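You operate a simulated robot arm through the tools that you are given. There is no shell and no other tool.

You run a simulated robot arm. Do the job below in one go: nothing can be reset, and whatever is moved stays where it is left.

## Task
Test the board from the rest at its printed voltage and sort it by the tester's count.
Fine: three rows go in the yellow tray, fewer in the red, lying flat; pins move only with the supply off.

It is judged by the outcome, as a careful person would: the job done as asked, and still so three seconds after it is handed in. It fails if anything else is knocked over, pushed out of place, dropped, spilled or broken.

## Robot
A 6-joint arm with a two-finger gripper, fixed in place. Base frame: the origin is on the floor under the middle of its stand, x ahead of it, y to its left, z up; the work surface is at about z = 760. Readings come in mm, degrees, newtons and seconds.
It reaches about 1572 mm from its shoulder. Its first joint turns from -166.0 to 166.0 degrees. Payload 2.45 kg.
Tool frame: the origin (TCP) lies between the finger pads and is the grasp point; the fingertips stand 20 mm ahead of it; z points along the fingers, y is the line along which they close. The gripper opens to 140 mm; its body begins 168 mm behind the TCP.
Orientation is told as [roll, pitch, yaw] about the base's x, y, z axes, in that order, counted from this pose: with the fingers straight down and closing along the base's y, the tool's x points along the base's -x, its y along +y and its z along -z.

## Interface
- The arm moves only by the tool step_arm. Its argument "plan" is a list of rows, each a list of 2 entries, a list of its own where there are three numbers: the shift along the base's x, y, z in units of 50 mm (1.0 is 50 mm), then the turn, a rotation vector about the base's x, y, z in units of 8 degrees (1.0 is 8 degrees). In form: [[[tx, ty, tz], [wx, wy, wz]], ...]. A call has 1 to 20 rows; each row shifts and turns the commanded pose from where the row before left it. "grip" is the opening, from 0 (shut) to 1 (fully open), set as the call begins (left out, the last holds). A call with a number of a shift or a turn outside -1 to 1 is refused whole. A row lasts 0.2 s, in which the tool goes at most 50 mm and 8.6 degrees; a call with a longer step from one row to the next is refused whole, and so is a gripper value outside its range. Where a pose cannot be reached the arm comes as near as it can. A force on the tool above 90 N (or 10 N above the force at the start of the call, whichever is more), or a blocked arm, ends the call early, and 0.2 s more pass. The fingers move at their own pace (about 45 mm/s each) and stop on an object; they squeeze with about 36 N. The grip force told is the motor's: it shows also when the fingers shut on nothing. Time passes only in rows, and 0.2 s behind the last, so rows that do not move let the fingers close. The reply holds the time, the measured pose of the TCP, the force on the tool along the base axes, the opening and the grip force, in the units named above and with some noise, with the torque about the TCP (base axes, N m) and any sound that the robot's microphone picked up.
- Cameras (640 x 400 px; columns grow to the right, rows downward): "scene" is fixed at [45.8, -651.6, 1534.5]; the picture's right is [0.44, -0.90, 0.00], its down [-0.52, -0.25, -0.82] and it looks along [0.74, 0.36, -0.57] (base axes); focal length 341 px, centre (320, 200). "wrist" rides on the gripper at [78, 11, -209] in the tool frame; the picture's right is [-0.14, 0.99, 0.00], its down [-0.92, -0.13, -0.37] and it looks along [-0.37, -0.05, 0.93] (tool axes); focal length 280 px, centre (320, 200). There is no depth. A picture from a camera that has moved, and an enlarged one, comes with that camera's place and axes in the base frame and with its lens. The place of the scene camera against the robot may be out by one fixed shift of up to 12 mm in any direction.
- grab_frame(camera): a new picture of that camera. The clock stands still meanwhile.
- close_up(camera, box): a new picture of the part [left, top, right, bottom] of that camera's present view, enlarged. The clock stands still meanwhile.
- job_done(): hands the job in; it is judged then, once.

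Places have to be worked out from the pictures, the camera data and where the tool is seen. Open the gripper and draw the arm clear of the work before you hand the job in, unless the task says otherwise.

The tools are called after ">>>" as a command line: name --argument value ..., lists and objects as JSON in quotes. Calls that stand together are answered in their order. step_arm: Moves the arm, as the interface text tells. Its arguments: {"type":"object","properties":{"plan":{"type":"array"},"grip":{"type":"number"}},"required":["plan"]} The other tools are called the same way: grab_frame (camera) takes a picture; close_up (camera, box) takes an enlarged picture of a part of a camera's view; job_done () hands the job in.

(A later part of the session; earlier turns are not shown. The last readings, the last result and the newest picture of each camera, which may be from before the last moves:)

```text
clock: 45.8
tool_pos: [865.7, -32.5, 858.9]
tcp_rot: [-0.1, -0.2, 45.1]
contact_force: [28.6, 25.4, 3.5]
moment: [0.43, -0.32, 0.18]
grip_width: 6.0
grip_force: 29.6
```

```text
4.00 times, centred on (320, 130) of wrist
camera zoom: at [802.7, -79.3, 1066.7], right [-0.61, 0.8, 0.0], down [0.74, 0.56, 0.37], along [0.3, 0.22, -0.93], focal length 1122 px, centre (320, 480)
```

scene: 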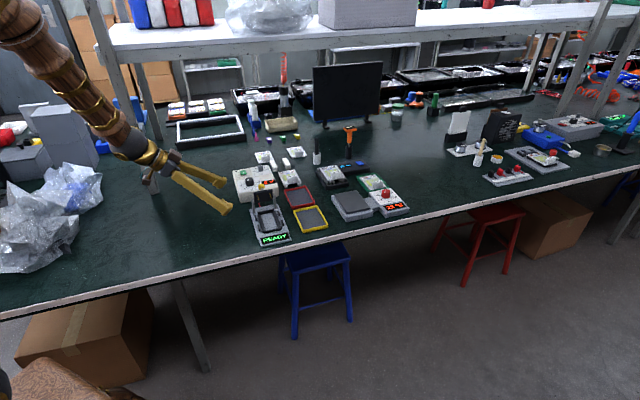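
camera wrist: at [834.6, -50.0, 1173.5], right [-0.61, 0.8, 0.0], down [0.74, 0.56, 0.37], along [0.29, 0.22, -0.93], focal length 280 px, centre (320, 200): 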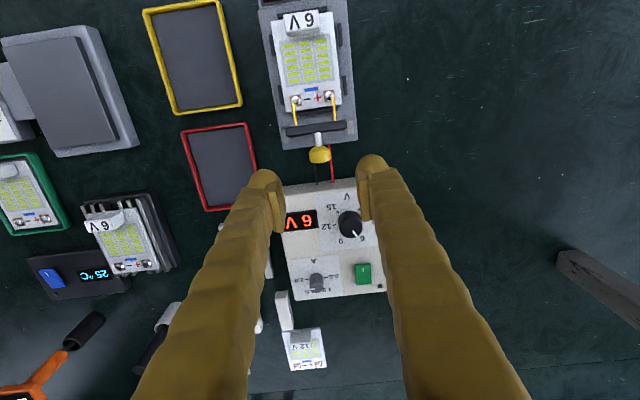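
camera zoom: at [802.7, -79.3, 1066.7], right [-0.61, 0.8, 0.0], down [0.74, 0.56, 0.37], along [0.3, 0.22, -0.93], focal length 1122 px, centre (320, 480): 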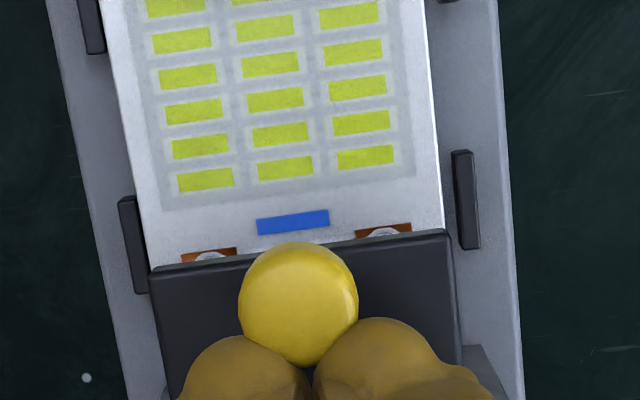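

The lever is at its stop: 38 N back-pressure, pins on both pads. I back off, lift, and move to press the marked front end of the green rocker with one fingertip, the other finger hanging off the supply's left side.

>>> step_arm --plan '[[[0.1, 0.1, 0], [0, 0, 0]], [[0.15, 0.15, 0.1], [0, 0, 0]], [[0, 0, 0.6], [0, 0, 0]], [[0, 0, 0.9], [0, 0, 0]], [[0, 0, 0.4], [0, 0, 0]]]'

>>> close_up --camera "scene" --box '[240, 170, 310, 250]'

>>> close_up --camera "wrist" --box '[230, 40, 410, 220]'

```text
clock: 47.0
tool_pos: [875.8, -19.7, 957.0]
tcp_rot: [0.0, 0.0, 45.1]
contact_force: [-0.1, 0.0, -0.4]
moment: [0.01, -0.01, 0.04]
grip_width: 0.0
grip_force: 29.2
```

```text
5.00 times, centred on (275, 210) of scene
camera zoom: at [45.8, -651.6, 1534.5], right [0.44, -0.9, 0.0], down [-0.52, -0.25, -0.82], along [0.74, 0.36, -0.57], focal length 1703 px, centre (545, 150)
```

zoom: 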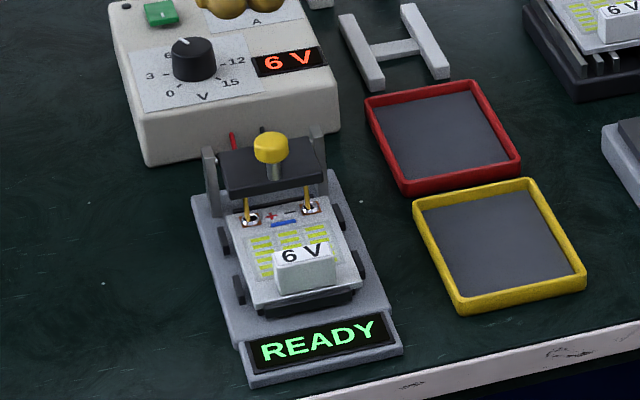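

```text
2.22 times, centred on (320, 130) of wrist
camera zoom: at [813.9, -68.1, 1165.4], right [-0.6, 0.8, 0.0], down [0.74, 0.56, 0.37], along [0.29, 0.22, -0.93], focal length 623 px, centre (320, 356)
```

zoom: 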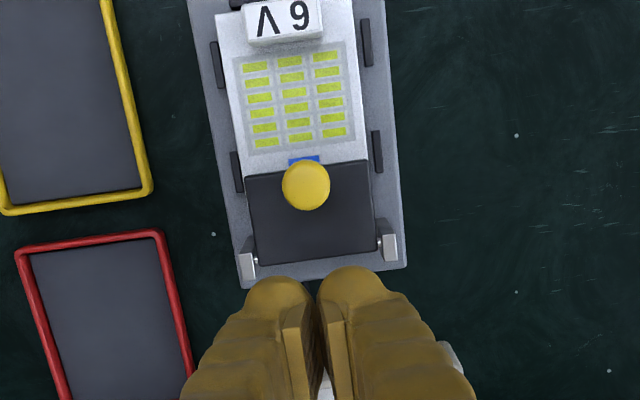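

The lever stays down with the pins on the pads. I move to the rocker with the gripper open 60 mm.

>>> step_arm --plan '[[[0.346, 0.8, 0], [0, 0, 0]], [[0.346, 0.8, 0], [0, 0, 0]], [[0.346, 0.8, 0], [0, 0, 0]], [[0.346, 0.8, -0.2], [0, 0, 0]], [[0.346, 0.8, -0.4], [0, 0, 0]], [[0, 0, -0.2], [0, 0, 0]]]' --grip 0.43

>>> grab_frame --camera "wrist"

>>> close_up --camera "wrist" --box '[210, 80, 410, 280]'

>>> close_up --camera "scene" --box '[215, 130, 295, 210]'

```text
clock: 48.4
tool_pos: [962.4, 180.6, 915.9]
tcp_rot: [0.0, 0.0, 45.1]
contact_force: [0.3, -0.1, 0.5]
moment: [-0.03, -0.03, 0.03]
grip_width: 60.0
grip_force: 0.1
```

```text
taken
camera wrist: at [900.1, 131.6, 1125.4], right [-0.6, 0.8, 0.0], down [0.74, 0.56, 0.37], along [0.29, 0.22, -0.93], focal length 280 px, centre (320, 200)
```

wrist: 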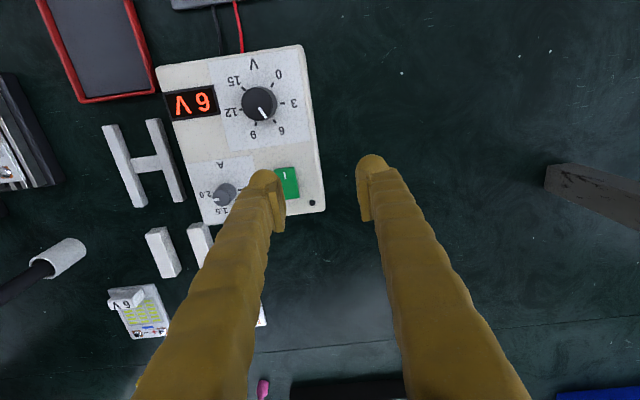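

```text
2.00 times, centred on (310, 180) of wrist
camera zoom: at [900.1, 131.6, 1125.4], right [-0.6, 0.8, 0.0], down [0.74, 0.56, 0.37], along [0.29, 0.22, -0.93], focal length 561 px, centre (340, 240)
```

zoom: 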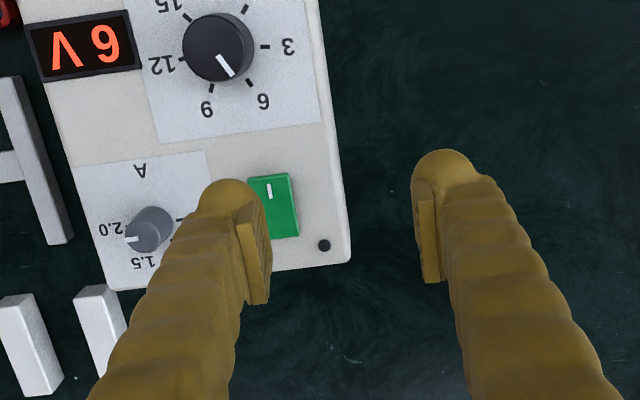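

```text
5.00 times, centred on (255, 170) of scene
camera zoom: at [45.8, -651.6, 1534.5], right [0.44, -0.9, 0.0], down [-0.52, -0.25, -0.82], along [0.74, 0.36, -0.57], focal length 1703 px, centre (645, 350)
```

zoom: 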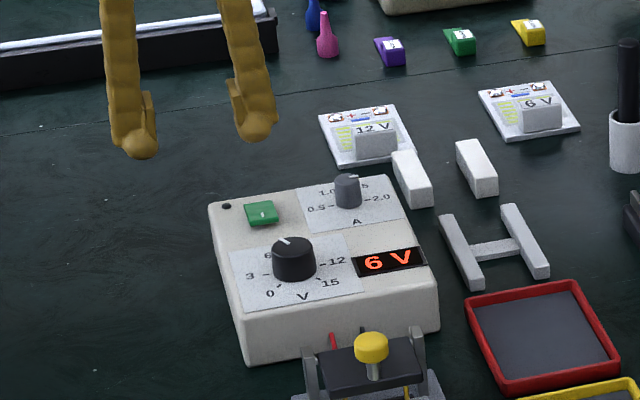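

The right-hand fingertip lines up with the rocker's front end (rocker at bench e1 584–606, e2 806–847). I descend to just above it.

>>> step_arm --plan '[[[0.04, 0.04, -0.5], [0, 0, 0]], [[0, 0, -0.5], [0, 0, 0]], [[0, 0, -0.24], [0, 0, 0]], [[0, 0, 0], [0, 0, 0]]]'

>>> close_up --camera "wrist" --box '[210, 100, 410, 300]'

>>> close_up --camera "scene" --box '[225, 150, 285, 210]'

```text
clock: 49.4
tool_pos: [965.1, 181.7, 853.6]
tcp_rot: [0.0, 0.0, 45.2]
contact_force: [-0.1, 0.0, 0.1]
moment: [0.04, 0.01, 0.0]
grip_width: 60.5
grip_force: 0.0
```

```text
2.00 times, centred on (310, 200) of wrist
camera zoom: at [902.4, 133.4, 1063.6], right [-0.6, 0.8, 0.0], down [0.74, 0.56, 0.37], along [0.29, 0.22, -0.93], focal length 561 px, centre (340, 200)
```

zoom: 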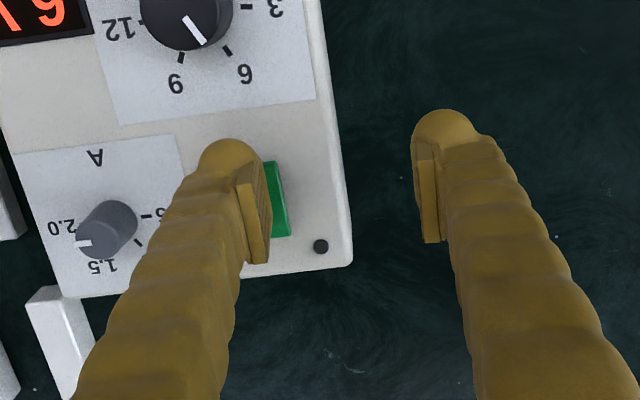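

```text
6.67 times, centred on (255, 180) of scene
camera zoom: at [45.8, -651.6, 1534.5], right [0.44, -0.9, 0.0], down [-0.52, -0.25, -0.82], along [0.74, 0.36, -0.57], focal length 2271 px, centre (753, 333)
```

zoom: 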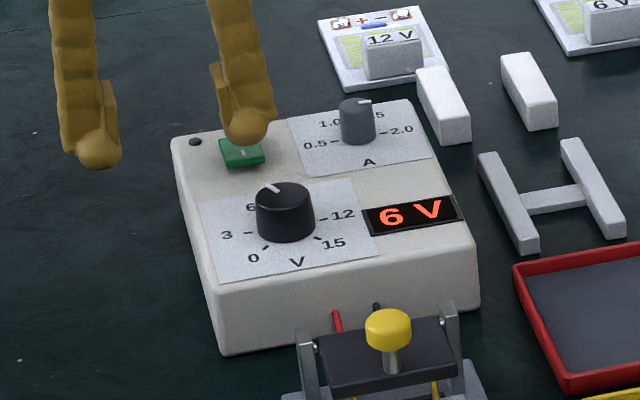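

The fingertip is just above the rocker. I press down in small steps.

>>> step_arm --plan '[[[0, 0, -0.06], [0, 0, 0]], [[0, 0, -0.06], [0, 0, 0]], [[0, 0, -0.04], [0, 0, 0]]]'

>>> step_arm --plan '[[[0, 0, -0.03], [0, 0, 0]], [[0, 0, -0.03], [0, 0, 0]]]'

>>> close_up --camera "scene" --box '[225, 160, 305, 250]'

```text
clock: 50.2
tool_pos: [964.5, 181.1, 846.2]
tcp_rot: [0.0, 0.1, 45.1]
contact_force: [0.1, 0.3, 0.1]
moment: [0.0, -0.03, -0.02]
grip_width: 60.2
grip_force: 0.1
```

```text
clock: 50.8
tool_pos: [965.7, 180.6, 843.2]
tcp_rot: [0.0, -0.1, 45.1]
contact_force: [-0.1, -0.5, 0.1]
moment: [-0.02, 0.01, -0.02]
grip_width: 60.2
grip_force: 0.0
```

```text
4.44 times, centred on (265, 205) of scene
camera zoom: at [45.8, -651.6, 1534.5], right [0.44, -0.9, 0.0], down [-0.52, -0.25, -0.82], along [0.74, 0.36, -0.57], focal length 1514 px, centre (564, 178)
```

zoom: 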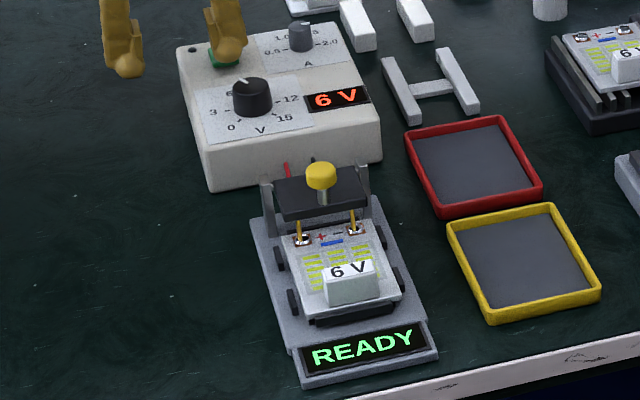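

No contact yet at z = 843. I continue down in 1.5–2 mm steps.

>>> step_arm --plan '[[[0, 0, -0.04], [0, 0, 0]], [[0, 0, -0.03], [0, 0, 0]]]'

>>> step_arm --plan '[[[0, 0, -0.04], [0, 0, 0]], [[0, 0, -0.02], [0, 0, 0]]]'

>>> close_up --camera "scene" --box '[225, 160, 305, 250]'

```text
clock: 51.4
tool_pos: [965.3, 180.4, 840.5]
tcp_rot: [-0.1, 0.0, 45.2]
contact_force: [0.7, -0.3, -0.1]
moment: [-0.01, -0.01, -0.01]
grip_width: 60.4
grip_force: 0.1
```

```text
clock: 52.0
tool_pos: [964.5, 180.8, 837.2]
tcp_rot: [0.0, -0.1, 45.1]
contact_force: [-0.6, 0.2, 2.6]
moment: [-0.04, -0.14, -0.03]
grip_width: 60.3
grip_force: 0.0
```

```text
4.44 times, centred on (265, 205) of scene
camera zoom: at [45.8, -651.6, 1534.5], right [0.44, -0.9, 0.0], down [-0.52, -0.25, -0.82], along [0.74, 0.36, -0.57], focal length 1514 px, centre (564, 178)
```

zoom: 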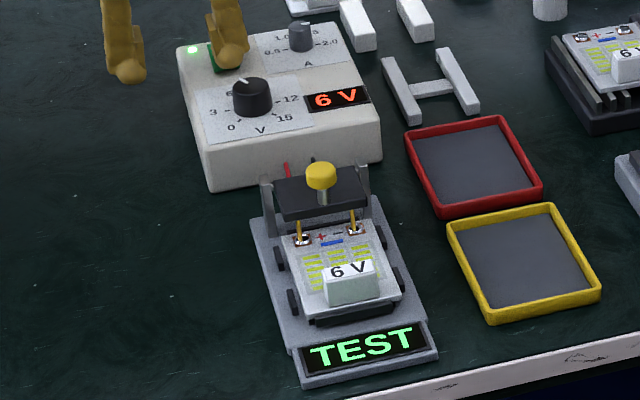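

The lamp is lit and the tester shows TEST. I lift the fingertip off and wait for the count.

>>> step_arm --plan '[[[0, 0, 0.2], [0, 0, 0]], [[0, 0, 0.5], [0, 0, 0]], [[0, 0, 0.6], [0, 0, 0]], [[0, 0, 0], [0, 0, 0]], [[0, 0, 0], [0, 0, 0]]]'

>>> close_up --camera "scene" --box '[225, 160, 305, 250]'

>>> close_up --camera "wrist" --box '[210, 80, 410, 280]'

```text
clock: 53.2
tool_pos: [967.2, 180.9, 902.9]
tcp_rot: [0.0, 0.1, 45.1]
contact_force: [0.6, 1.4, -0.2]
moment: [-0.02, -0.02, -0.02]
grip_width: 60.5
grip_force: 0.0
```

```text
4.44 times, centred on (265, 205) of scene
camera zoom: at [45.8, -651.6, 1534.5], right [0.44, -0.9, 0.0], down [-0.52, -0.25, -0.82], along [0.74, 0.36, -0.57], focal length 1514 px, centre (564, 178)
```

zoom: 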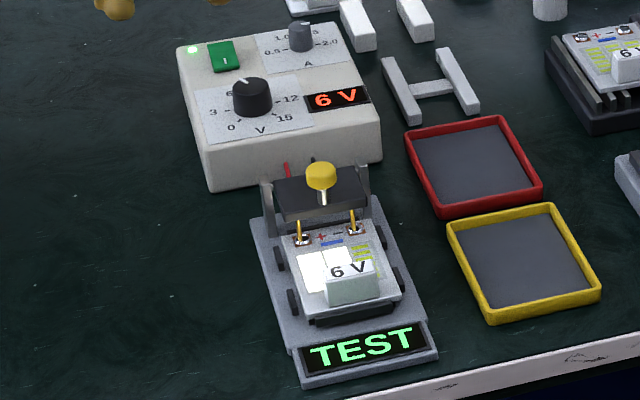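

```text
2.00 times, centred on (310, 180) of wrist
camera zoom: at [902.9, 133.5, 1111.7], right [-0.6, 0.8, 0.0], down [0.74, 0.56, 0.37], along [0.29, 0.22, -0.93], focal length 561 px, centre (340, 240)
```

zoom: 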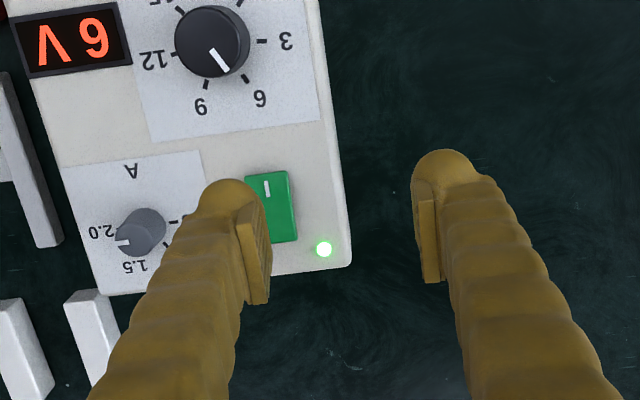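

The board lights up block by block while the tester still shows TEST. I wait for the count.

>>> step_arm --plan '[[[0, 0, 0], [0, 0, 0]], [[0, 0, 0], [0, 0, 0]], [[0, 0, 0], [0, 0, 0]], [[0, 0, 0], [0, 0, 0]], [[0, 0, 0], [0, 0, 0]], [[0, 0, 0], [0, 0, 0]], [[0, 0, 0], [0, 0, 0]], [[0, 0, 0], [0, 0, 0]]]'

>>> close_up --camera "scene" --box '[225, 160, 305, 250]'

```text
clock: 55.0
tool_pos: [965.5, 180.5, 903.0]
tcp_rot: [0.0, 0.0, 45.2]
contact_force: [0.1, 0.2, -0.2]
moment: [0.04, 0.0, 0.02]
grip_width: 60.3
grip_force: 0.1
```

```text
4.44 times, centred on (265, 205) of scene
camera zoom: at [45.8, -651.6, 1534.5], right [0.44, -0.9, 0.0], down [-0.52, -0.25, -0.82], along [0.74, 0.36, -0.57], focal length 1514 px, centre (564, 178)
```

zoom: 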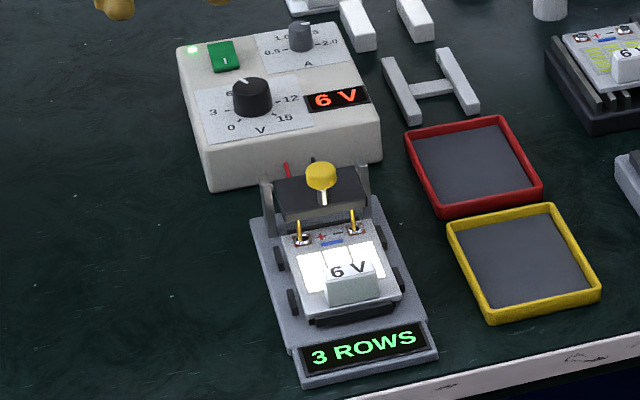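

The tester shows 3 ROWS, so this board goes to the yellow tray. Next I switch off: I shift the fingertip over the back end of the rocker and press down step by step.

>>> step_arm --plan '[[[0.224, 0.224, 0], [0, 0, 0]], [[0.22, 0.22, 0], [0, 0, 0]], [[0, 0, -0.5], [0, 0, 0]], [[0, 0, -0.5], [0, 0, 0]], [[0, 0, -0.12], [0, 0, 0]], [[0, 0, 0], [0, 0, 0]]]'

>>> close_up --camera "wrist" --box '[210, 80, 410, 280]'

>>> close_up --camera "scene" --box '[225, 160, 305, 250]'

```text
clock: 56.4
tool_pos: [987.6, 202.9, 846.4]
tcp_rot: [0.0, 0.0, 45.1]
contact_force: [-1.1, -0.6, 1.1]
moment: [0.0, 0.02, 0.0]
grip_width: 60.0
grip_force: 0.0
```

```text
2.00 times, centred on (310, 180) of wrist
camera zoom: at [925.3, 156.1, 1055.5], right [-0.6, 0.8, 0.0], down [0.74, 0.56, 0.37], along [0.29, 0.22, -0.93], focal length 561 px, centre (340, 240)
```

zoom: 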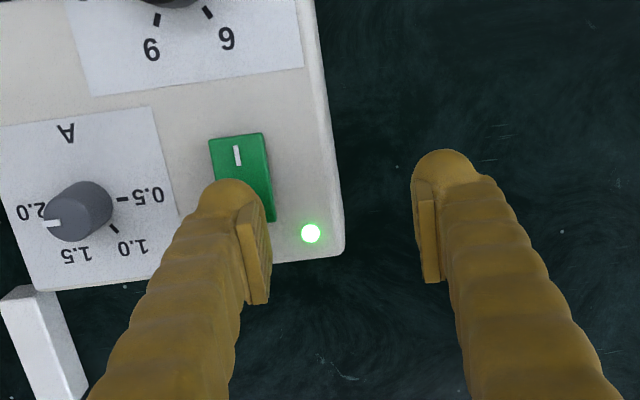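

```text
4.44 times, centred on (265, 205) of scene
camera zoom: at [45.8, -651.6, 1534.5], right [0.44, -0.9, 0.0], down [-0.52, -0.25, -0.82], along [0.74, 0.36, -0.57], focal length 1514 px, centre (564, 178)
```

zoom: 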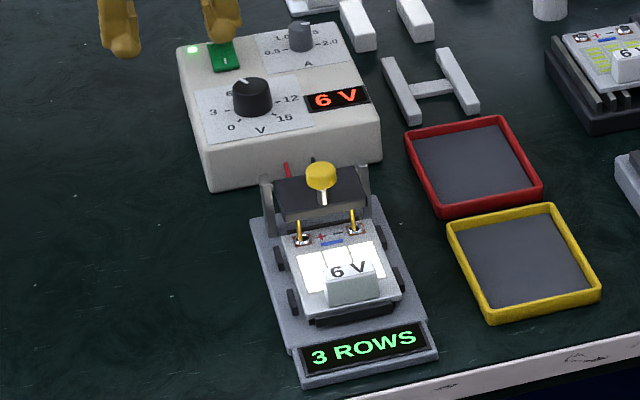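

The count still reads 3 ROWS. I press the back end of the rocker.

>>> step_arm --plan '[[[0, 0, -0.06], [0, 0, 0]], [[0, 0, -0.06], [0, 0, 0]]]'

>>> step_arm --plan '[[[0, 0, -0.04], [0, 0, 0]], [[0, 0, -0.03], [0, 0, 0]]]'

>>> close_up --camera "scene" --box '[225, 160, 305, 250]'

```text
clock: 57.0
tool_pos: [988.1, 203.1, 840.0]
tcp_rot: [0.1, 0.0, 45.0]
contact_force: [-0.4, 0.3, 0.0]
moment: [0.02, -0.01, 0.02]
grip_width: 60.5
grip_force: 0.1
```

```text
clock: 57.6
tool_pos: [986.9, 204.6, 836.7]
tcp_rot: [0.1, 0.0, 45.1]
contact_force: [-1.2, -0.4, 4.7]
moment: [-0.17, -0.04, -0.1]
grip_width: 60.2
grip_force: 0.0
```

```text
4.44 times, centred on (265, 205) of scene
camera zoom: at [45.8, -651.6, 1534.5], right [0.44, -0.9, 0.0], down [-0.52, -0.25, -0.82], along [0.74, 0.36, -0.57], focal length 1514 px, centre (564, 178)
```

zoom: 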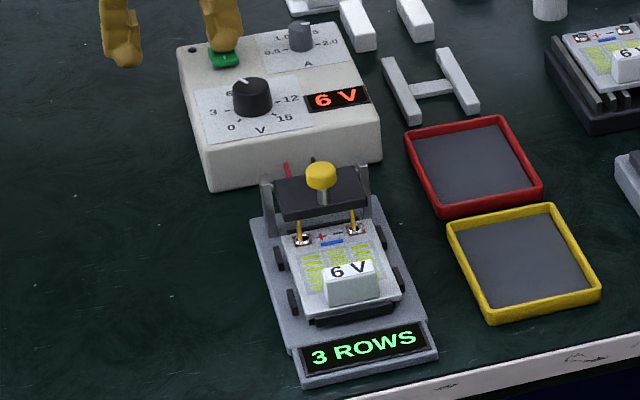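

The supply is off: lamp dark, board dark, and the count still held at 3 ROWS. I lift off, then go above the lever knob, now at about bench (635, 561.5), leaning the tool 20° so I can rotate with the lever as I raise it.

>>> step_arm --plan '[[[0, 0, 0.3], [0, 0, 0]], [[0, 0, 0.7], [0, 0, 0]], [[0, 0, 0.9], [0, 0, 0]], [[-0.403, -0.734, 0], [0, 0, 0]], [[-0.403, -0.734, 0], [0, 0, 0]], [[-0.403, -0.734, 0], [0, 0, 0]], [[-0.403, -0.734, 0], [0, 0, 0]], [[-0.403, -0.734, 0], [0.589, -0.589, 0]], [[-0.403, -0.734, 0], [0.589, -0.589, 0]], [[-0.403, -0.734, 0], [0.589, -0.589, 0]], [[0, 0, 0], [0, 0, 0]]]'

>>> grab_frame --camera "wrist"

>>> close_up --camera "scene" --box '[225, 130, 315, 250]'

```text
clock: 60.0
tool_pos: [844.5, -54.2, 931.8]
tcp_rot: [-0.1, -20.1, 45.3]
contact_force: [0.0, 0.3, 0.4]
moment: [0.02, 0.0, -0.02]
grip_width: 60.1
grip_force: 0.0
```

```text
taken
camera wrist: at [735.3, -149.4, 1101.1], right [-0.61, 0.79, 0.05], down [0.61, 0.43, 0.66], along [0.5, 0.43, -0.75], focal length 280 px, centre (320, 200)
```

wrist: 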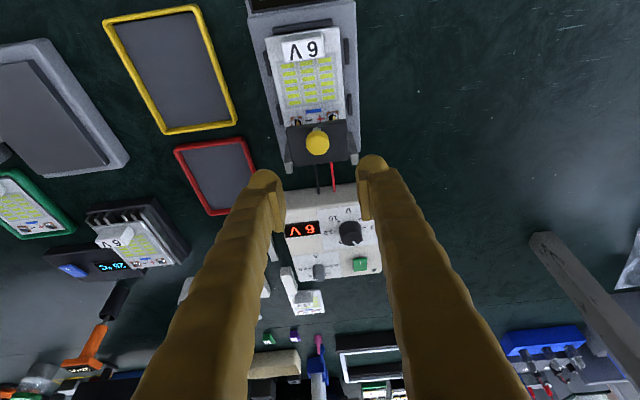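

```text
3.33 times, centred on (270, 190) of scene
camera zoom: at [45.8, -651.6, 1534.5], right [0.44, -0.9, 0.0], down [-0.52, -0.25, -0.82], along [0.74, 0.36, -0.57], focal length 1135 px, centre (487, 233)
```

zoom: 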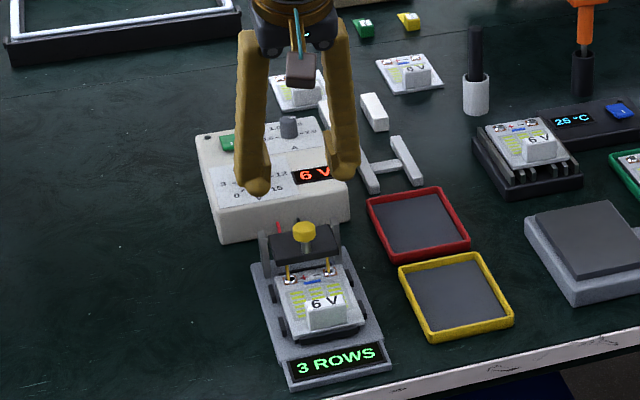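

The tool is leaned 20° and in line with the knob. I descend around it.

>>> step_arm --plan '[[[0.033, 0.033, -0.5], [0, 0, 0]], [[0, 0, -0.5], [0, 0, 0]], [[0, 0, -0.3], [0, 0, 0]], [[0, 0, -0.2], [0, 0, 0]], [[0, 0, 0], [0, 0, 0]]]'

>>> close_up --camera "wrist" --box '[230, 80, 410, 260]'

>>> close_up --camera "scene" --box '[240, 160, 310, 240]'

```text
clock: 61.2
tool_pos: [847.7, -52.1, 857.0]
tcp_rot: [0.0, -20.0, 45.1]
contact_force: [-0.5, 0.7, -0.5]
moment: [-0.01, 0.0, 0.0]
grip_width: 60.0
grip_force: 0.1
```

```text
2.22 times, centred on (320, 170) of wrist
camera zoom: at [738.1, -146.1, 1026.8], right [-0.61, 0.79, 0.05], down [0.61, 0.43, 0.66], along [0.5, 0.43, -0.75], focal length 623 px, centre (320, 267)
```

zoom: 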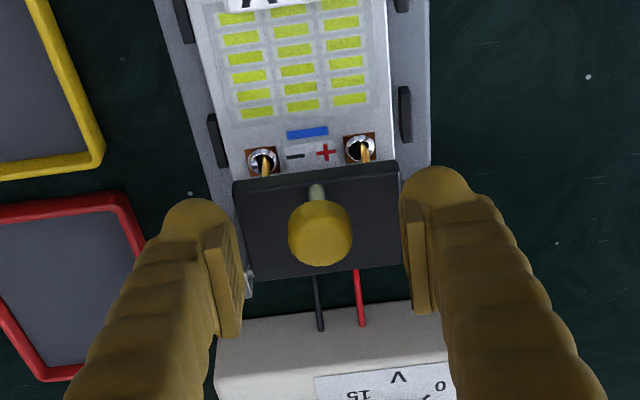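

```text
5.00 times, centred on (275, 200) of scene
camera zoom: at [45.8, -651.6, 1534.5], right [0.44, -0.9, 0.0], down [-0.52, -0.25, -0.82], along [0.74, 0.36, -0.57], focal length 1703 px, centre (545, 200)
```

zoom: 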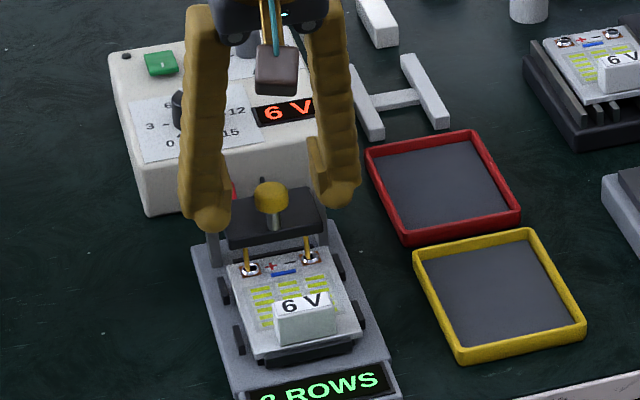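

The knob sits between the pads. I close on it.

>>> step_arm --plan '[[[0, 0, 0], [0, 0, 0]], [[0, 0, 0], [0, 0, 0]], [[0, 0, 0], [0, 0, 0]], [[0, 0, 0], [0, 0, 0]]]' --grip 0

>>> step_arm --plan '[[[0.0806, 0.0806, 0.104], [-0.707, 0.707, 0]], [[0.0905, 0.0905, 0.086], [-0.707, 0.707, 0]]]'

>>> close_up --camera "scene" --box '[240, 160, 310, 240]'

>>> close_up --camera "wrist" --box '[230, 60, 410, 240]'

```text
clock: 62.2
tool_pos: [848.0, -50.4, 857.3]
tcp_rot: [0.0, -20.0, 45.1]
contact_force: [-7.6, 9.2, 0.6]
moment: [0.19, 0.06, -0.02]
grip_width: 22.1
grip_force: 38.9
```

```text
clock: 62.8
tool_pos: [855.6, -42.7, 866.4]
tcp_rot: [0.1, -3.9, 45.0]
contact_force: [-16.9, 12.9, -4.1]
moment: [0.04, 0.28, 0.01]
grip_width: 21.9
grip_force: 44.9
```

```text
5.00 times, centred on (275, 200) of scene
camera zoom: at [45.8, -651.6, 1534.5], right [0.44, -0.9, 0.0], down [-0.52, -0.25, -0.82], along [0.74, 0.36, -0.57], focal length 1703 px, centre (545, 200)
```

zoom: 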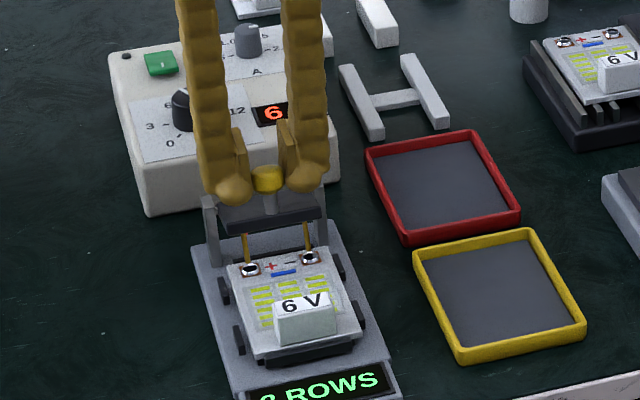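

```text
2.22 times, centred on (320, 150) of wrist
camera zoom: at [783.5, -99.8, 1069.5], right [-0.6, 0.8, 0.01], down [0.72, 0.54, 0.43], along [0.34, 0.27, -0.9], focal length 623 px, centre (320, 311)
```

zoom: 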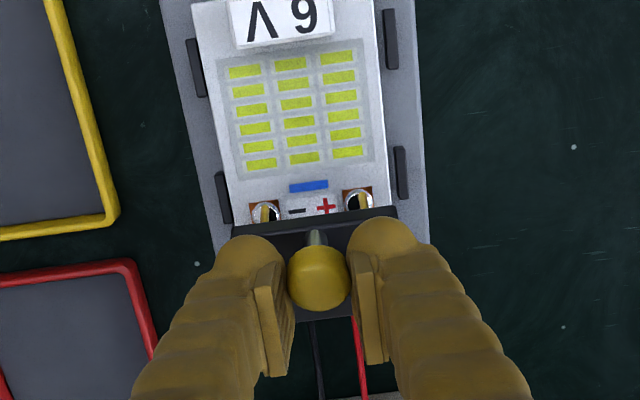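

The lever follows with small forces. I continue the arc for the next 24°.

>>> step_arm --plan '[[[0.099, 0.099, 0.068], [-0.707, 0.707, 0]], [[0.103, 0.103, 0.048], [-0.707, 0.707, 0]], [[0.1075, 0.1075, 0.028], [-0.707, 0.707, 0]]]'

>>> close_up --camera "scene" --box '[240, 160, 310, 240]'

>>> close_up --camera "wrist" --box '[230, 60, 410, 240]'

```text
clock: 63.6
tool_pos: [870.5, -27.4, 873.9]
tcp_rot: [0.1, 20.1, 45.1]
contact_force: [-16.4, 27.2, -8.4]
moment: [0.41, -0.06, -0.32]
grip_width: 21.8
grip_force: 45.1
```

```text
5.00 times, centred on (275, 200) of scene
camera zoom: at [45.8, -651.6, 1534.5], right [0.44, -0.9, 0.0], down [-0.52, -0.25, -0.82], along [0.74, 0.36, -0.57], focal length 1703 px, centre (545, 200)
```

zoom: 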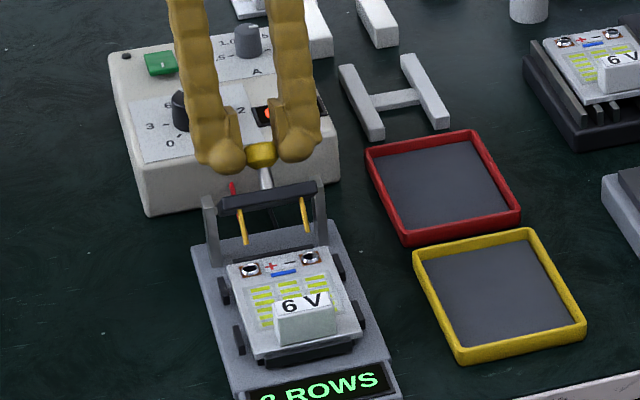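

```text
2.22 times, centred on (320, 150) of wrist
camera zoom: at [863.4, -20.0, 1096.4], right [-0.61, 0.79, -0.05], down [0.79, 0.61, 0.03], along [0.05, -0.02, -1.0], focal length 623 px, centre (320, 311)
```

zoom: 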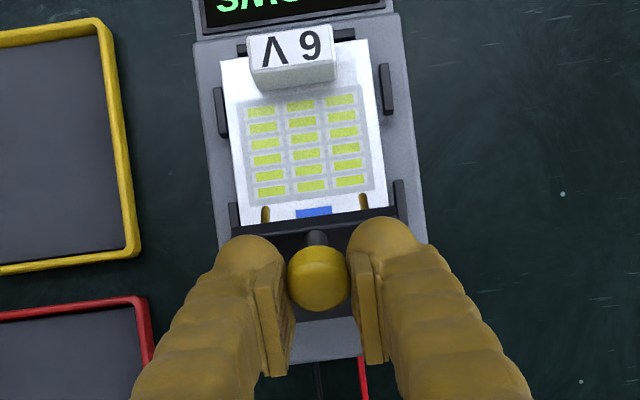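

The lever is halfway up and the pins are off the pads. I continue with three more synchronized steps.

>>> step_arm --plan '[[[0.109, 0.109, 0.006], [-0.707, 0.707, 0]], [[0.109, 0.109, -0.016], [-0.707, 0.707, 0]], [[0.106, 0.106, -0.038], [-0.707, 0.707, 0]]]'

>>> close_up --camera "scene" --box '[240, 160, 310, 240]'

>>> grab_frame --camera "scene"

```text
clock: 64.4
tool_pos: [887.5, -10.8, 870.4]
tcp_rot: [0.0, 44.1, 45.1]
contact_force: [-26.1, 32.1, -6.7]
moment: [0.42, -0.1, -0.53]
grip_width: 21.4
grip_force: 45.2
```

```text
5.00 times, centred on (275, 200) of scene
camera zoom: at [45.8, -651.6, 1534.5], right [0.44, -0.9, 0.0], down [-0.52, -0.25, -0.82], along [0.74, 0.36, -0.57], focal length 1703 px, centre (545, 200)
```

zoom: 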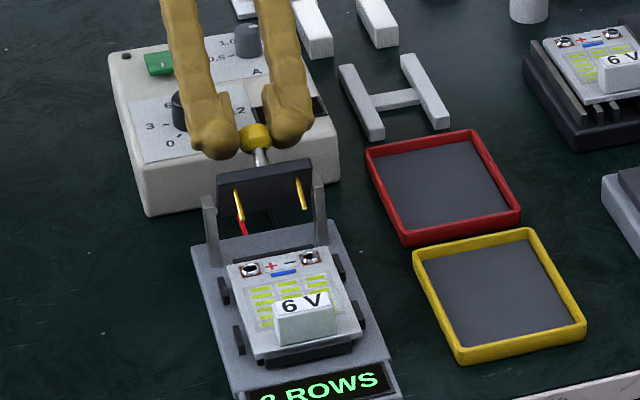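

```text
taken
```

scene: 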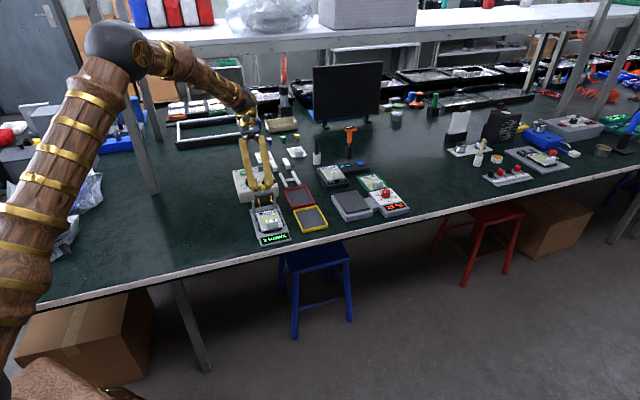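

The lever is nearly up. I finish the last 16° with two more steps, easing the side load by 1 mm.

>>> step_arm --plan '[[[0.088, 0.116, -0.058], [-0.707, 0.707, 0]], [[0.085, 0.105, -0.07], [-0.35, 0.35, 0]]]'

>>> close_up --camera "scene" --box '[240, 160, 310, 240]'

```text
clock: 65.0
tool_pos: [895.7, -1.7, 865.5]
tcp_rot: [0.0, 56.1, 45.1]
contact_force: [-17.9, -0.6, 14.5]
moment: [-0.74, 0.87, -0.15]
grip_width: 21.1
grip_force: 45.1
```

```text
5.00 times, centred on (275, 200) of scene
camera zoom: at [45.8, -651.6, 1534.5], right [0.44, -0.9, 0.0], down [-0.52, -0.25, -0.82], along [0.74, 0.36, -0.57], focal length 1703 px, centre (545, 200)
```

zoom: 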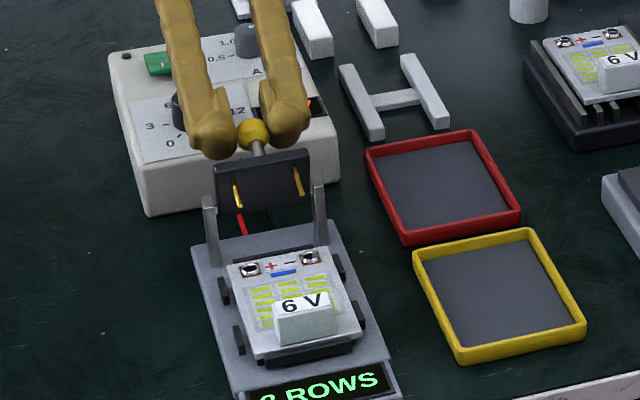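

The lever is back upright at its stop. I release the knob, rise, and bring the tool back to vertical.

>>> step_arm --plan '[[[0, 0, 0], [0, 0, 0]], [[0, 0, 0], [0, 0, 0]], [[0.03, 0.03, 0], [0, 0, 0]], [[0.05, 0.05, 0.3], [0, 0, 0]], [[0, 0, 0.7], [0, 0, 0]], [[0, 0, 0.8], [0, 0, 0]], [[0, 0, 0.4], [0.707, -0.707, 0]], [[0, 0, 0], [0.707, -0.707, 0]], [[0, 0, 0], [0.707, -0.707, 0]], [[0, 0, 0], [0.707, -0.707, 0]], [[0, 0, 0], [0.707, -0.707, 0]], [[0, 0, 0], [0.707, -0.707, 0]], [[0, 0, 0], [0.707, -0.707, 0]], [[0, 0, 0], [0, 0, 0]]]' --grip 0.43

>>> close_up --camera "scene" --box '[225, 150, 325, 250]'

>>> grab_frame --camera "wrist"

```text
clock: 68.0
tool_pos: [900.2, 3.2, 975.3]
tcp_rot: [-0.1, -0.1, 45.0]
contact_force: [-0.2, 0.1, -0.5]
moment: [-0.01, 0.04, -0.02]
grip_width: 60.2
grip_force: 0.1
```

```text
4.00 times, centred on (275, 200) of scene
camera zoom: at [45.8, -651.6, 1534.5], right [0.44, -0.9, 0.0], down [-0.52, -0.25, -0.82], along [0.74, 0.36, -0.57], focal length 1362 px, centre (500, 200)
```

zoom: 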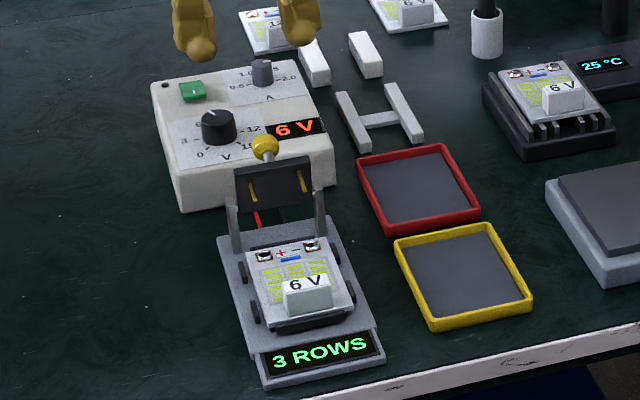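

```text
taken
camera wrist: at [837.9, -44.2, 1183.7], right [-0.6, 0.8, 0.0], down [0.74, 0.56, 0.37], along [0.29, 0.22, -0.93], focal length 280 px, centre (320, 200)
```

wrist: 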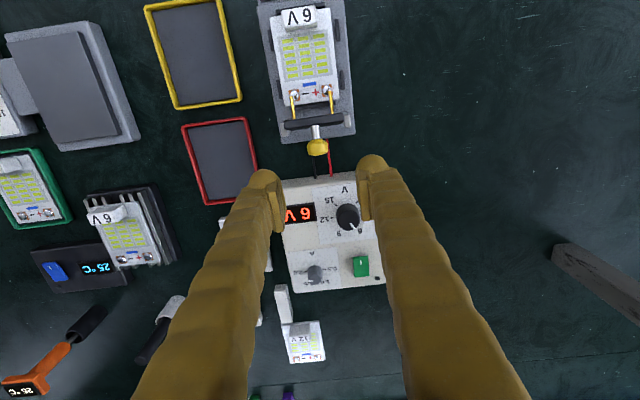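

The lever is fully raised and the supply is off. I turn back to yaw -45° and return above the board's block.

>>> step_arm --plan '[[[-0.182, -0.1855, 0], [0, 0, -0.9375]], [[-0.182, -0.1855, 0], [0, 0, -0.9375]], [[-0.182, -0.1855, 0], [0, 0, -0.9375]], [[-0.182, -0.1855, 0], [0, 0, -0.9375]], [[-0.182, -0.1855, 0], [0, 0, -0.9375]], [[-0.182, -0.1855, 0], [0, 0, -0.9375]], [[-0.182, -0.1855, 0], [0, 0, -0.9375]], [[-0.182, -0.1855, 0], [0, 0, -0.9375]], [[-0.182, -0.1855, 0], [0, 0, -0.9375]], [[-0.182, -0.1855, 0], [0, 0, -0.9375]], [[-0.182, -0.1855, 0], [0, 0, -0.9375]], [[-0.182, -0.1855, 0], [0, 0, -0.9375]], [[0, 0, -0.6], [0, 0, 0]], [[0, 0, -0.6], [0, 0, 0]], [[0, 0, 0], [0, 0, 0]]]' --grip 0.35

>>> close_up --camera "wrist" --box '[240, 80, 420, 240]'

>>> close_up --camera "scene" --box '[235, 160, 315, 250]'

```text
clock: 71.2
tool_pos: [791.8, -108.0, 916.4]
tcp_rot: [0.0, -0.1, -44.9]
contact_force: [0.0, -0.4, -0.3]
moment: [0.0, 0.02, 0.0]
grip_width: 49.0
grip_force: 0.0
```

```text
2.50 times, centred on (330, 160) of wrist
camera zoom: at [744.0, -44.7, 1124.6], right [0.8, 0.6, 0.0], down [0.56, -0.74, 0.37], along [0.22, -0.29, -0.93], focal length 701 px, centre (295, 300)
```

zoom: 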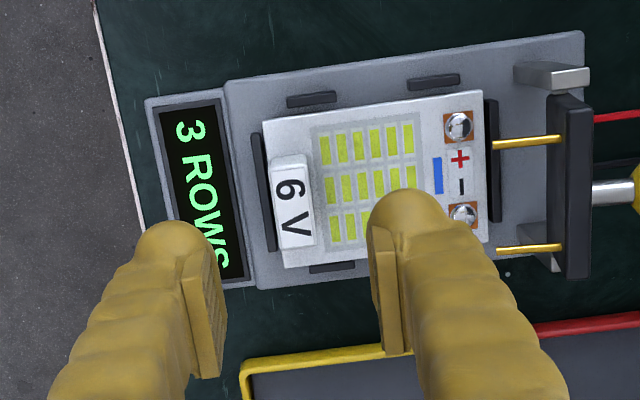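

```text
4.44 times, centred on (275, 205) of scene
camera zoom: at [45.8, -651.6, 1534.5], right [0.44, -0.9, 0.0], down [-0.52, -0.25, -0.82], along [0.74, 0.36, -0.57], focal length 1514 px, centre (520, 178)
```

zoom: 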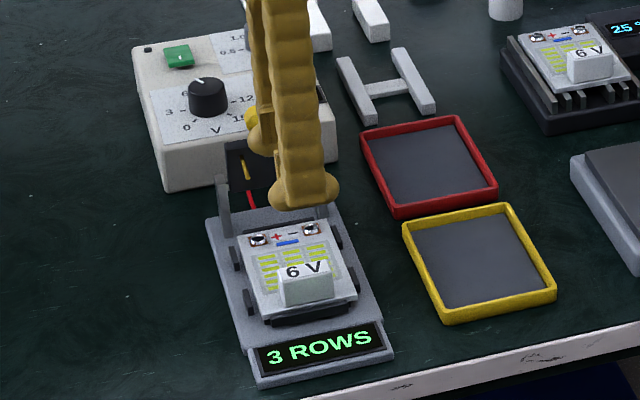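

The block is centred under the TCP (bench 634.9, 483.2). I descend to the same grip height and close.

>>> step_arm --plan '[[[-0.01, 0.01, -0.5], [0, 0, 0]], [[0, 0, -0.5], [0, 0, 0]], [[0, 0, -0.5], [0, 0, 0]], [[0, 0, -0.4], [0, 0, 0]], [[0, 0, -0.13], [0, 0, 0]], [[0, 0, 0], [0, 0, 0]]]'

>>> step_arm --plan '[[[0, 0, 0], [0, 0, 0]], [[0, 0, 0], [0, 0, 0]], [[0, 0, 0], [0, 0, 0]], [[0, 0, 0], [0, 0, 0]]]' --grip 0

>>> close_up --camera "wrist" --box '[270, 80, 450, 220]'

```text
clock: 72.6
tool_pos: [791.3, -107.2, 815.0]
tcp_rot: [0.1, -0.1, -44.9]
contact_force: [0.2, -0.4, -0.2]
moment: [0.01, 0.0, 0.02]
grip_width: 49.2
grip_force: 0.1
```

```text
clock: 73.6
tool_pos: [791.4, -108.5, 813.8]
tcp_rot: [-0.1, 0.0, -44.9]
contact_force: [-0.3, -0.2, 0.8]
moment: [-0.04, 0.0, 0.01]
grip_width: 16.4
grip_force: 35.4
```

```text
2.86 times, centred on (360, 150) of wrist
camera zoom: at [743.5, -44.3, 1022.5], right [0.8, 0.61, 0.0], down [0.56, -0.74, 0.37], along [0.22, -0.29, -0.93], focal length 801 px, centre (206, 343)
```

zoom: 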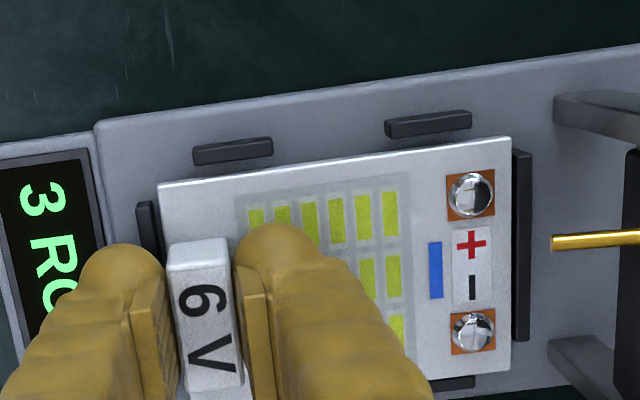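

The board is gripped again. I lift 24 mm, slide forward out from under the pins, rise, and move part-way toward the yellow tray to measure it.

>>> step_arm --plan '[[[0, 0, 0.12], [0, 0, 0]], [[0, 0, 0.18], [0, 0, 0]], [[0, 0, 0.18], [0, 0, 0]], [[-0.24, -0.24, 0], [0, 0, 0]], [[-0.24, -0.24, 0], [0, 0, 0]], [[0, 0, 0.4], [0, 0, 0]], [[0, 0, 0.6], [0, 0, 0]], [[0.456, -0.456, 0], [0, 0, 0]], [[0.51, -0.4, 0], [0, 0, 0]], [[0, 0, 0], [0, 0, 0]]]'

>>> grab_frame --camera "wrist"

>>> close_up --camera "wrist" --box '[240, 120, 460, 300]'

>>> close_up --camera "scene" --box '[240, 160, 340, 260]'

```text
clock: 75.8
tool_pos: [814.4, -175.6, 887.7]
tcp_rot: [0.0, 0.0, -44.9]
contact_force: [-0.4, -0.2, 0.6]
moment: [-0.04, 0.03, 0.0]
grip_width: 16.3
grip_force: 35.8
```

```text
taken
camera wrist: at [767.5, -111.5, 1096.7], right [0.8, 0.6, 0.0], down [0.56, -0.74, 0.37], along [0.22, -0.29, -0.93], focal length 280 px, centre (320, 200)
```

wrist: 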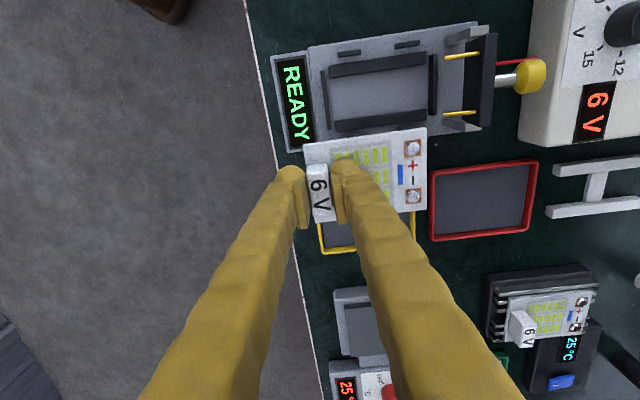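

```text
2.22 times, centred on (350, 210) of wrist
camera zoom: at [767.5, -111.5, 1096.7], right [0.8, 0.6, 0.0], down [0.56, -0.74, 0.37], along [0.22, -0.29, -0.93], focal length 623 px, centre (253, 178)
```

zoom: 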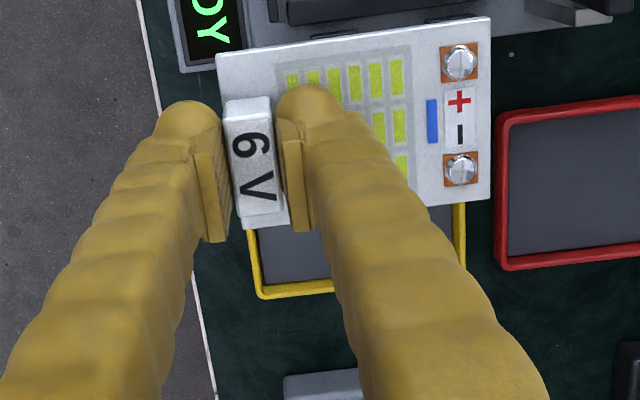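

```text
4.00 times, centred on (290, 210) of scene
camera zoom: at [45.8, -651.6, 1534.5], right [0.44, -0.9, 0.0], down [-0.52, -0.25, -0.82], along [0.74, 0.36, -0.57], focal length 1362 px, centre (440, 160)
```

zoom: 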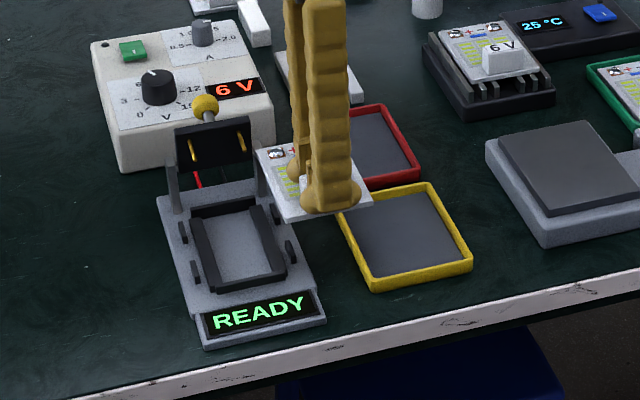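

Still level in the grip. To measure the yellow tray without the board hiding it, I pass over to the tray's right side and look down from there.

>>> step_arm --plan '[[[0.587, -0.545, 0], [0, 0, 0]], [[0.587, -0.545, 0], [0, 0, 0]], [[0.587, -0.545, 0], [0, 0, 0]], [[0.587, -0.545, 0], [0, 0, 0]], [[0, 0, 0], [0, 0, 0]]]'

>>> grab_frame --camera "wrist"

>>> close_up --camera "wrist" --box '[230, 20, 450, 180]'

>>> close_up --camera "scene" --box '[260, 160, 380, 260]'

```text
clock: 77.0
tool_pos: [933.4, -284.6, 887.6]
tcp_rot: [-0.1, 0.0, -44.9]
contact_force: [-0.3, 0.5, -0.3]
moment: [0.01, 0.0, -0.01]
grip_width: 16.8
grip_force: 36.4
```

```text
taken
camera wrist: at [886.0, -220.8, 1095.9], right [0.8, 0.61, 0.0], down [0.56, -0.74, 0.37], along [0.22, -0.29, -0.93], focal length 280 px, centre (320, 200)
```

wrist: 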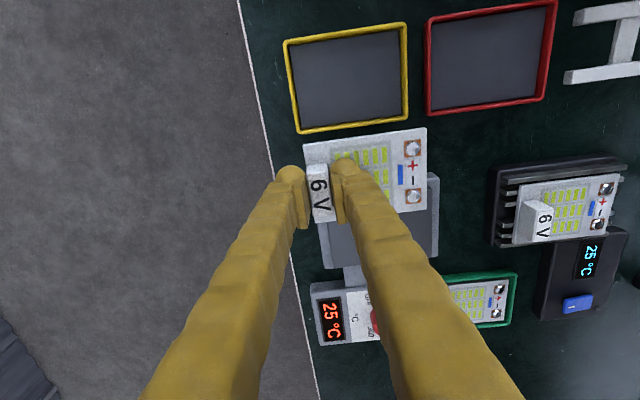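

```text
2.50 times, centred on (340, 100) of wrist
camera zoom: at [886.0, -220.8, 1095.9], right [0.8, 0.61, 0.0], down [0.56, -0.74, 0.37], along [0.22, -0.29, -0.93], focal length 701 px, centre (270, 450)
```

zoom: 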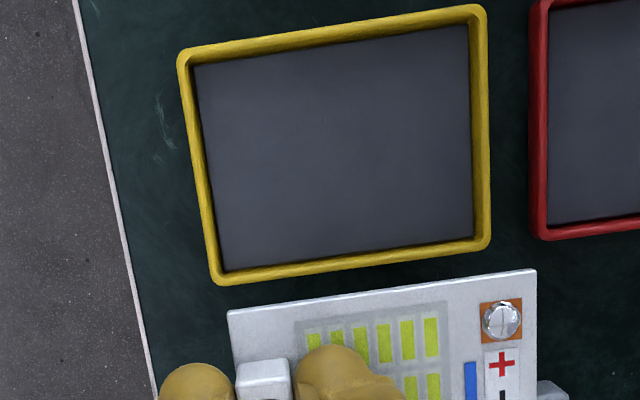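

```text
4.00 times, centred on (320, 210) of scene
camera zoom: at [45.8, -651.6, 1534.5], right [0.44, -0.9, 0.0], down [-0.52, -0.25, -0.82], along [0.74, 0.36, -0.57], focal length 1362 px, centre (320, 160)
```

zoom: 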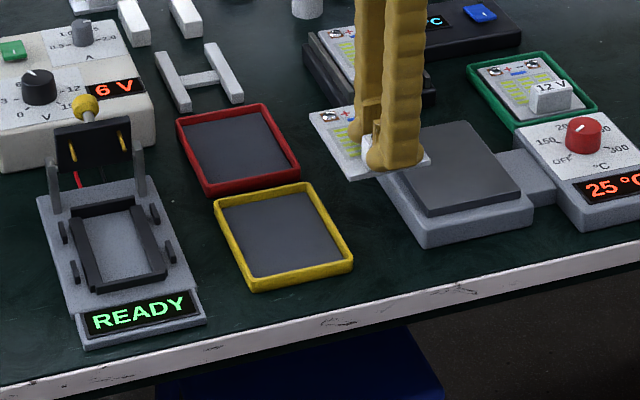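

The tray's inside measures e1 739–823 and e2 443–559, so its centre is (781.1, 501.0), with about 6 mm clearance around the board. I move the board over the centre and lower to just above rim height.

>>> step_arm --plan '[[[-0.283, 0.283, 0], [0, 0, 0]], [[-0.283, 0.283, 0], [0, 0, 0]], [[-0.283, 0.283, 0], [0, 0, 0]], [[-0.283, 0.283, 0], [0, 0, 0]], [[0, 0, -0.5], [0, 0, 0]], [[0, 0, -0.5], [0, 0, 0]], [[0, 0, -0.4], [0, 0, 0]], [[0, 0, 0], [0, 0, 0]]]'

>>> close_up --camera "wrist" --box '[250, 90, 450, 240]'

>>> close_up --camera "scene" --box '[260, 170, 340, 250]'

```text
clock: 78.8
tool_pos: [875.3, -226.4, 816.4]
tcp_rot: [0.0, 0.0, -44.9]
contact_force: [-0.8, 0.5, -1.2]
moment: [0.01, 0.0, 0.03]
grip_width: 16.5
grip_force: 36.8
```

```text
2.67 times, centred on (350, 165) of wrist
camera zoom: at [828.5, -163.9, 1025.6], right [0.8, 0.61, 0.0], down [0.56, -0.74, 0.37], along [0.22, -0.29, -0.93], focal length 748 px, centre (240, 293)
```

zoom: 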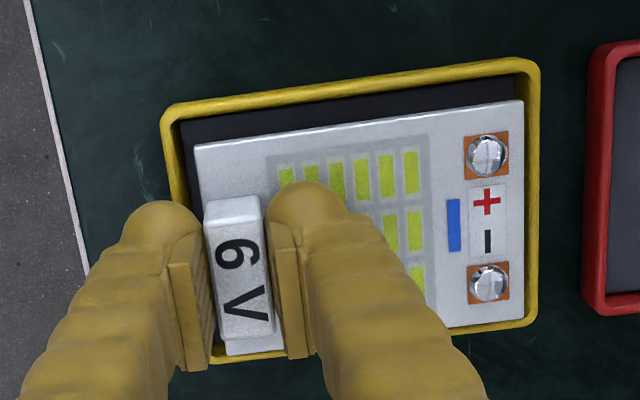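

```text
5.00 times, centred on (300, 210) of scene
camera zoom: at [45.8, -651.6, 1534.5], right [0.44, -0.9, 0.0], down [-0.52, -0.25, -0.82], along [0.74, 0.36, -0.57], focal length 1703 px, centre (420, 150)
```

zoom: 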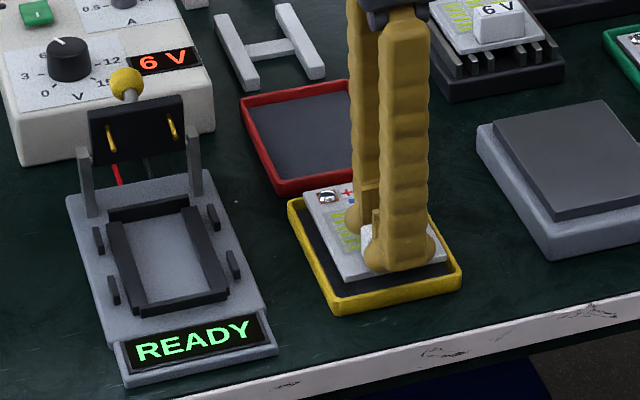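

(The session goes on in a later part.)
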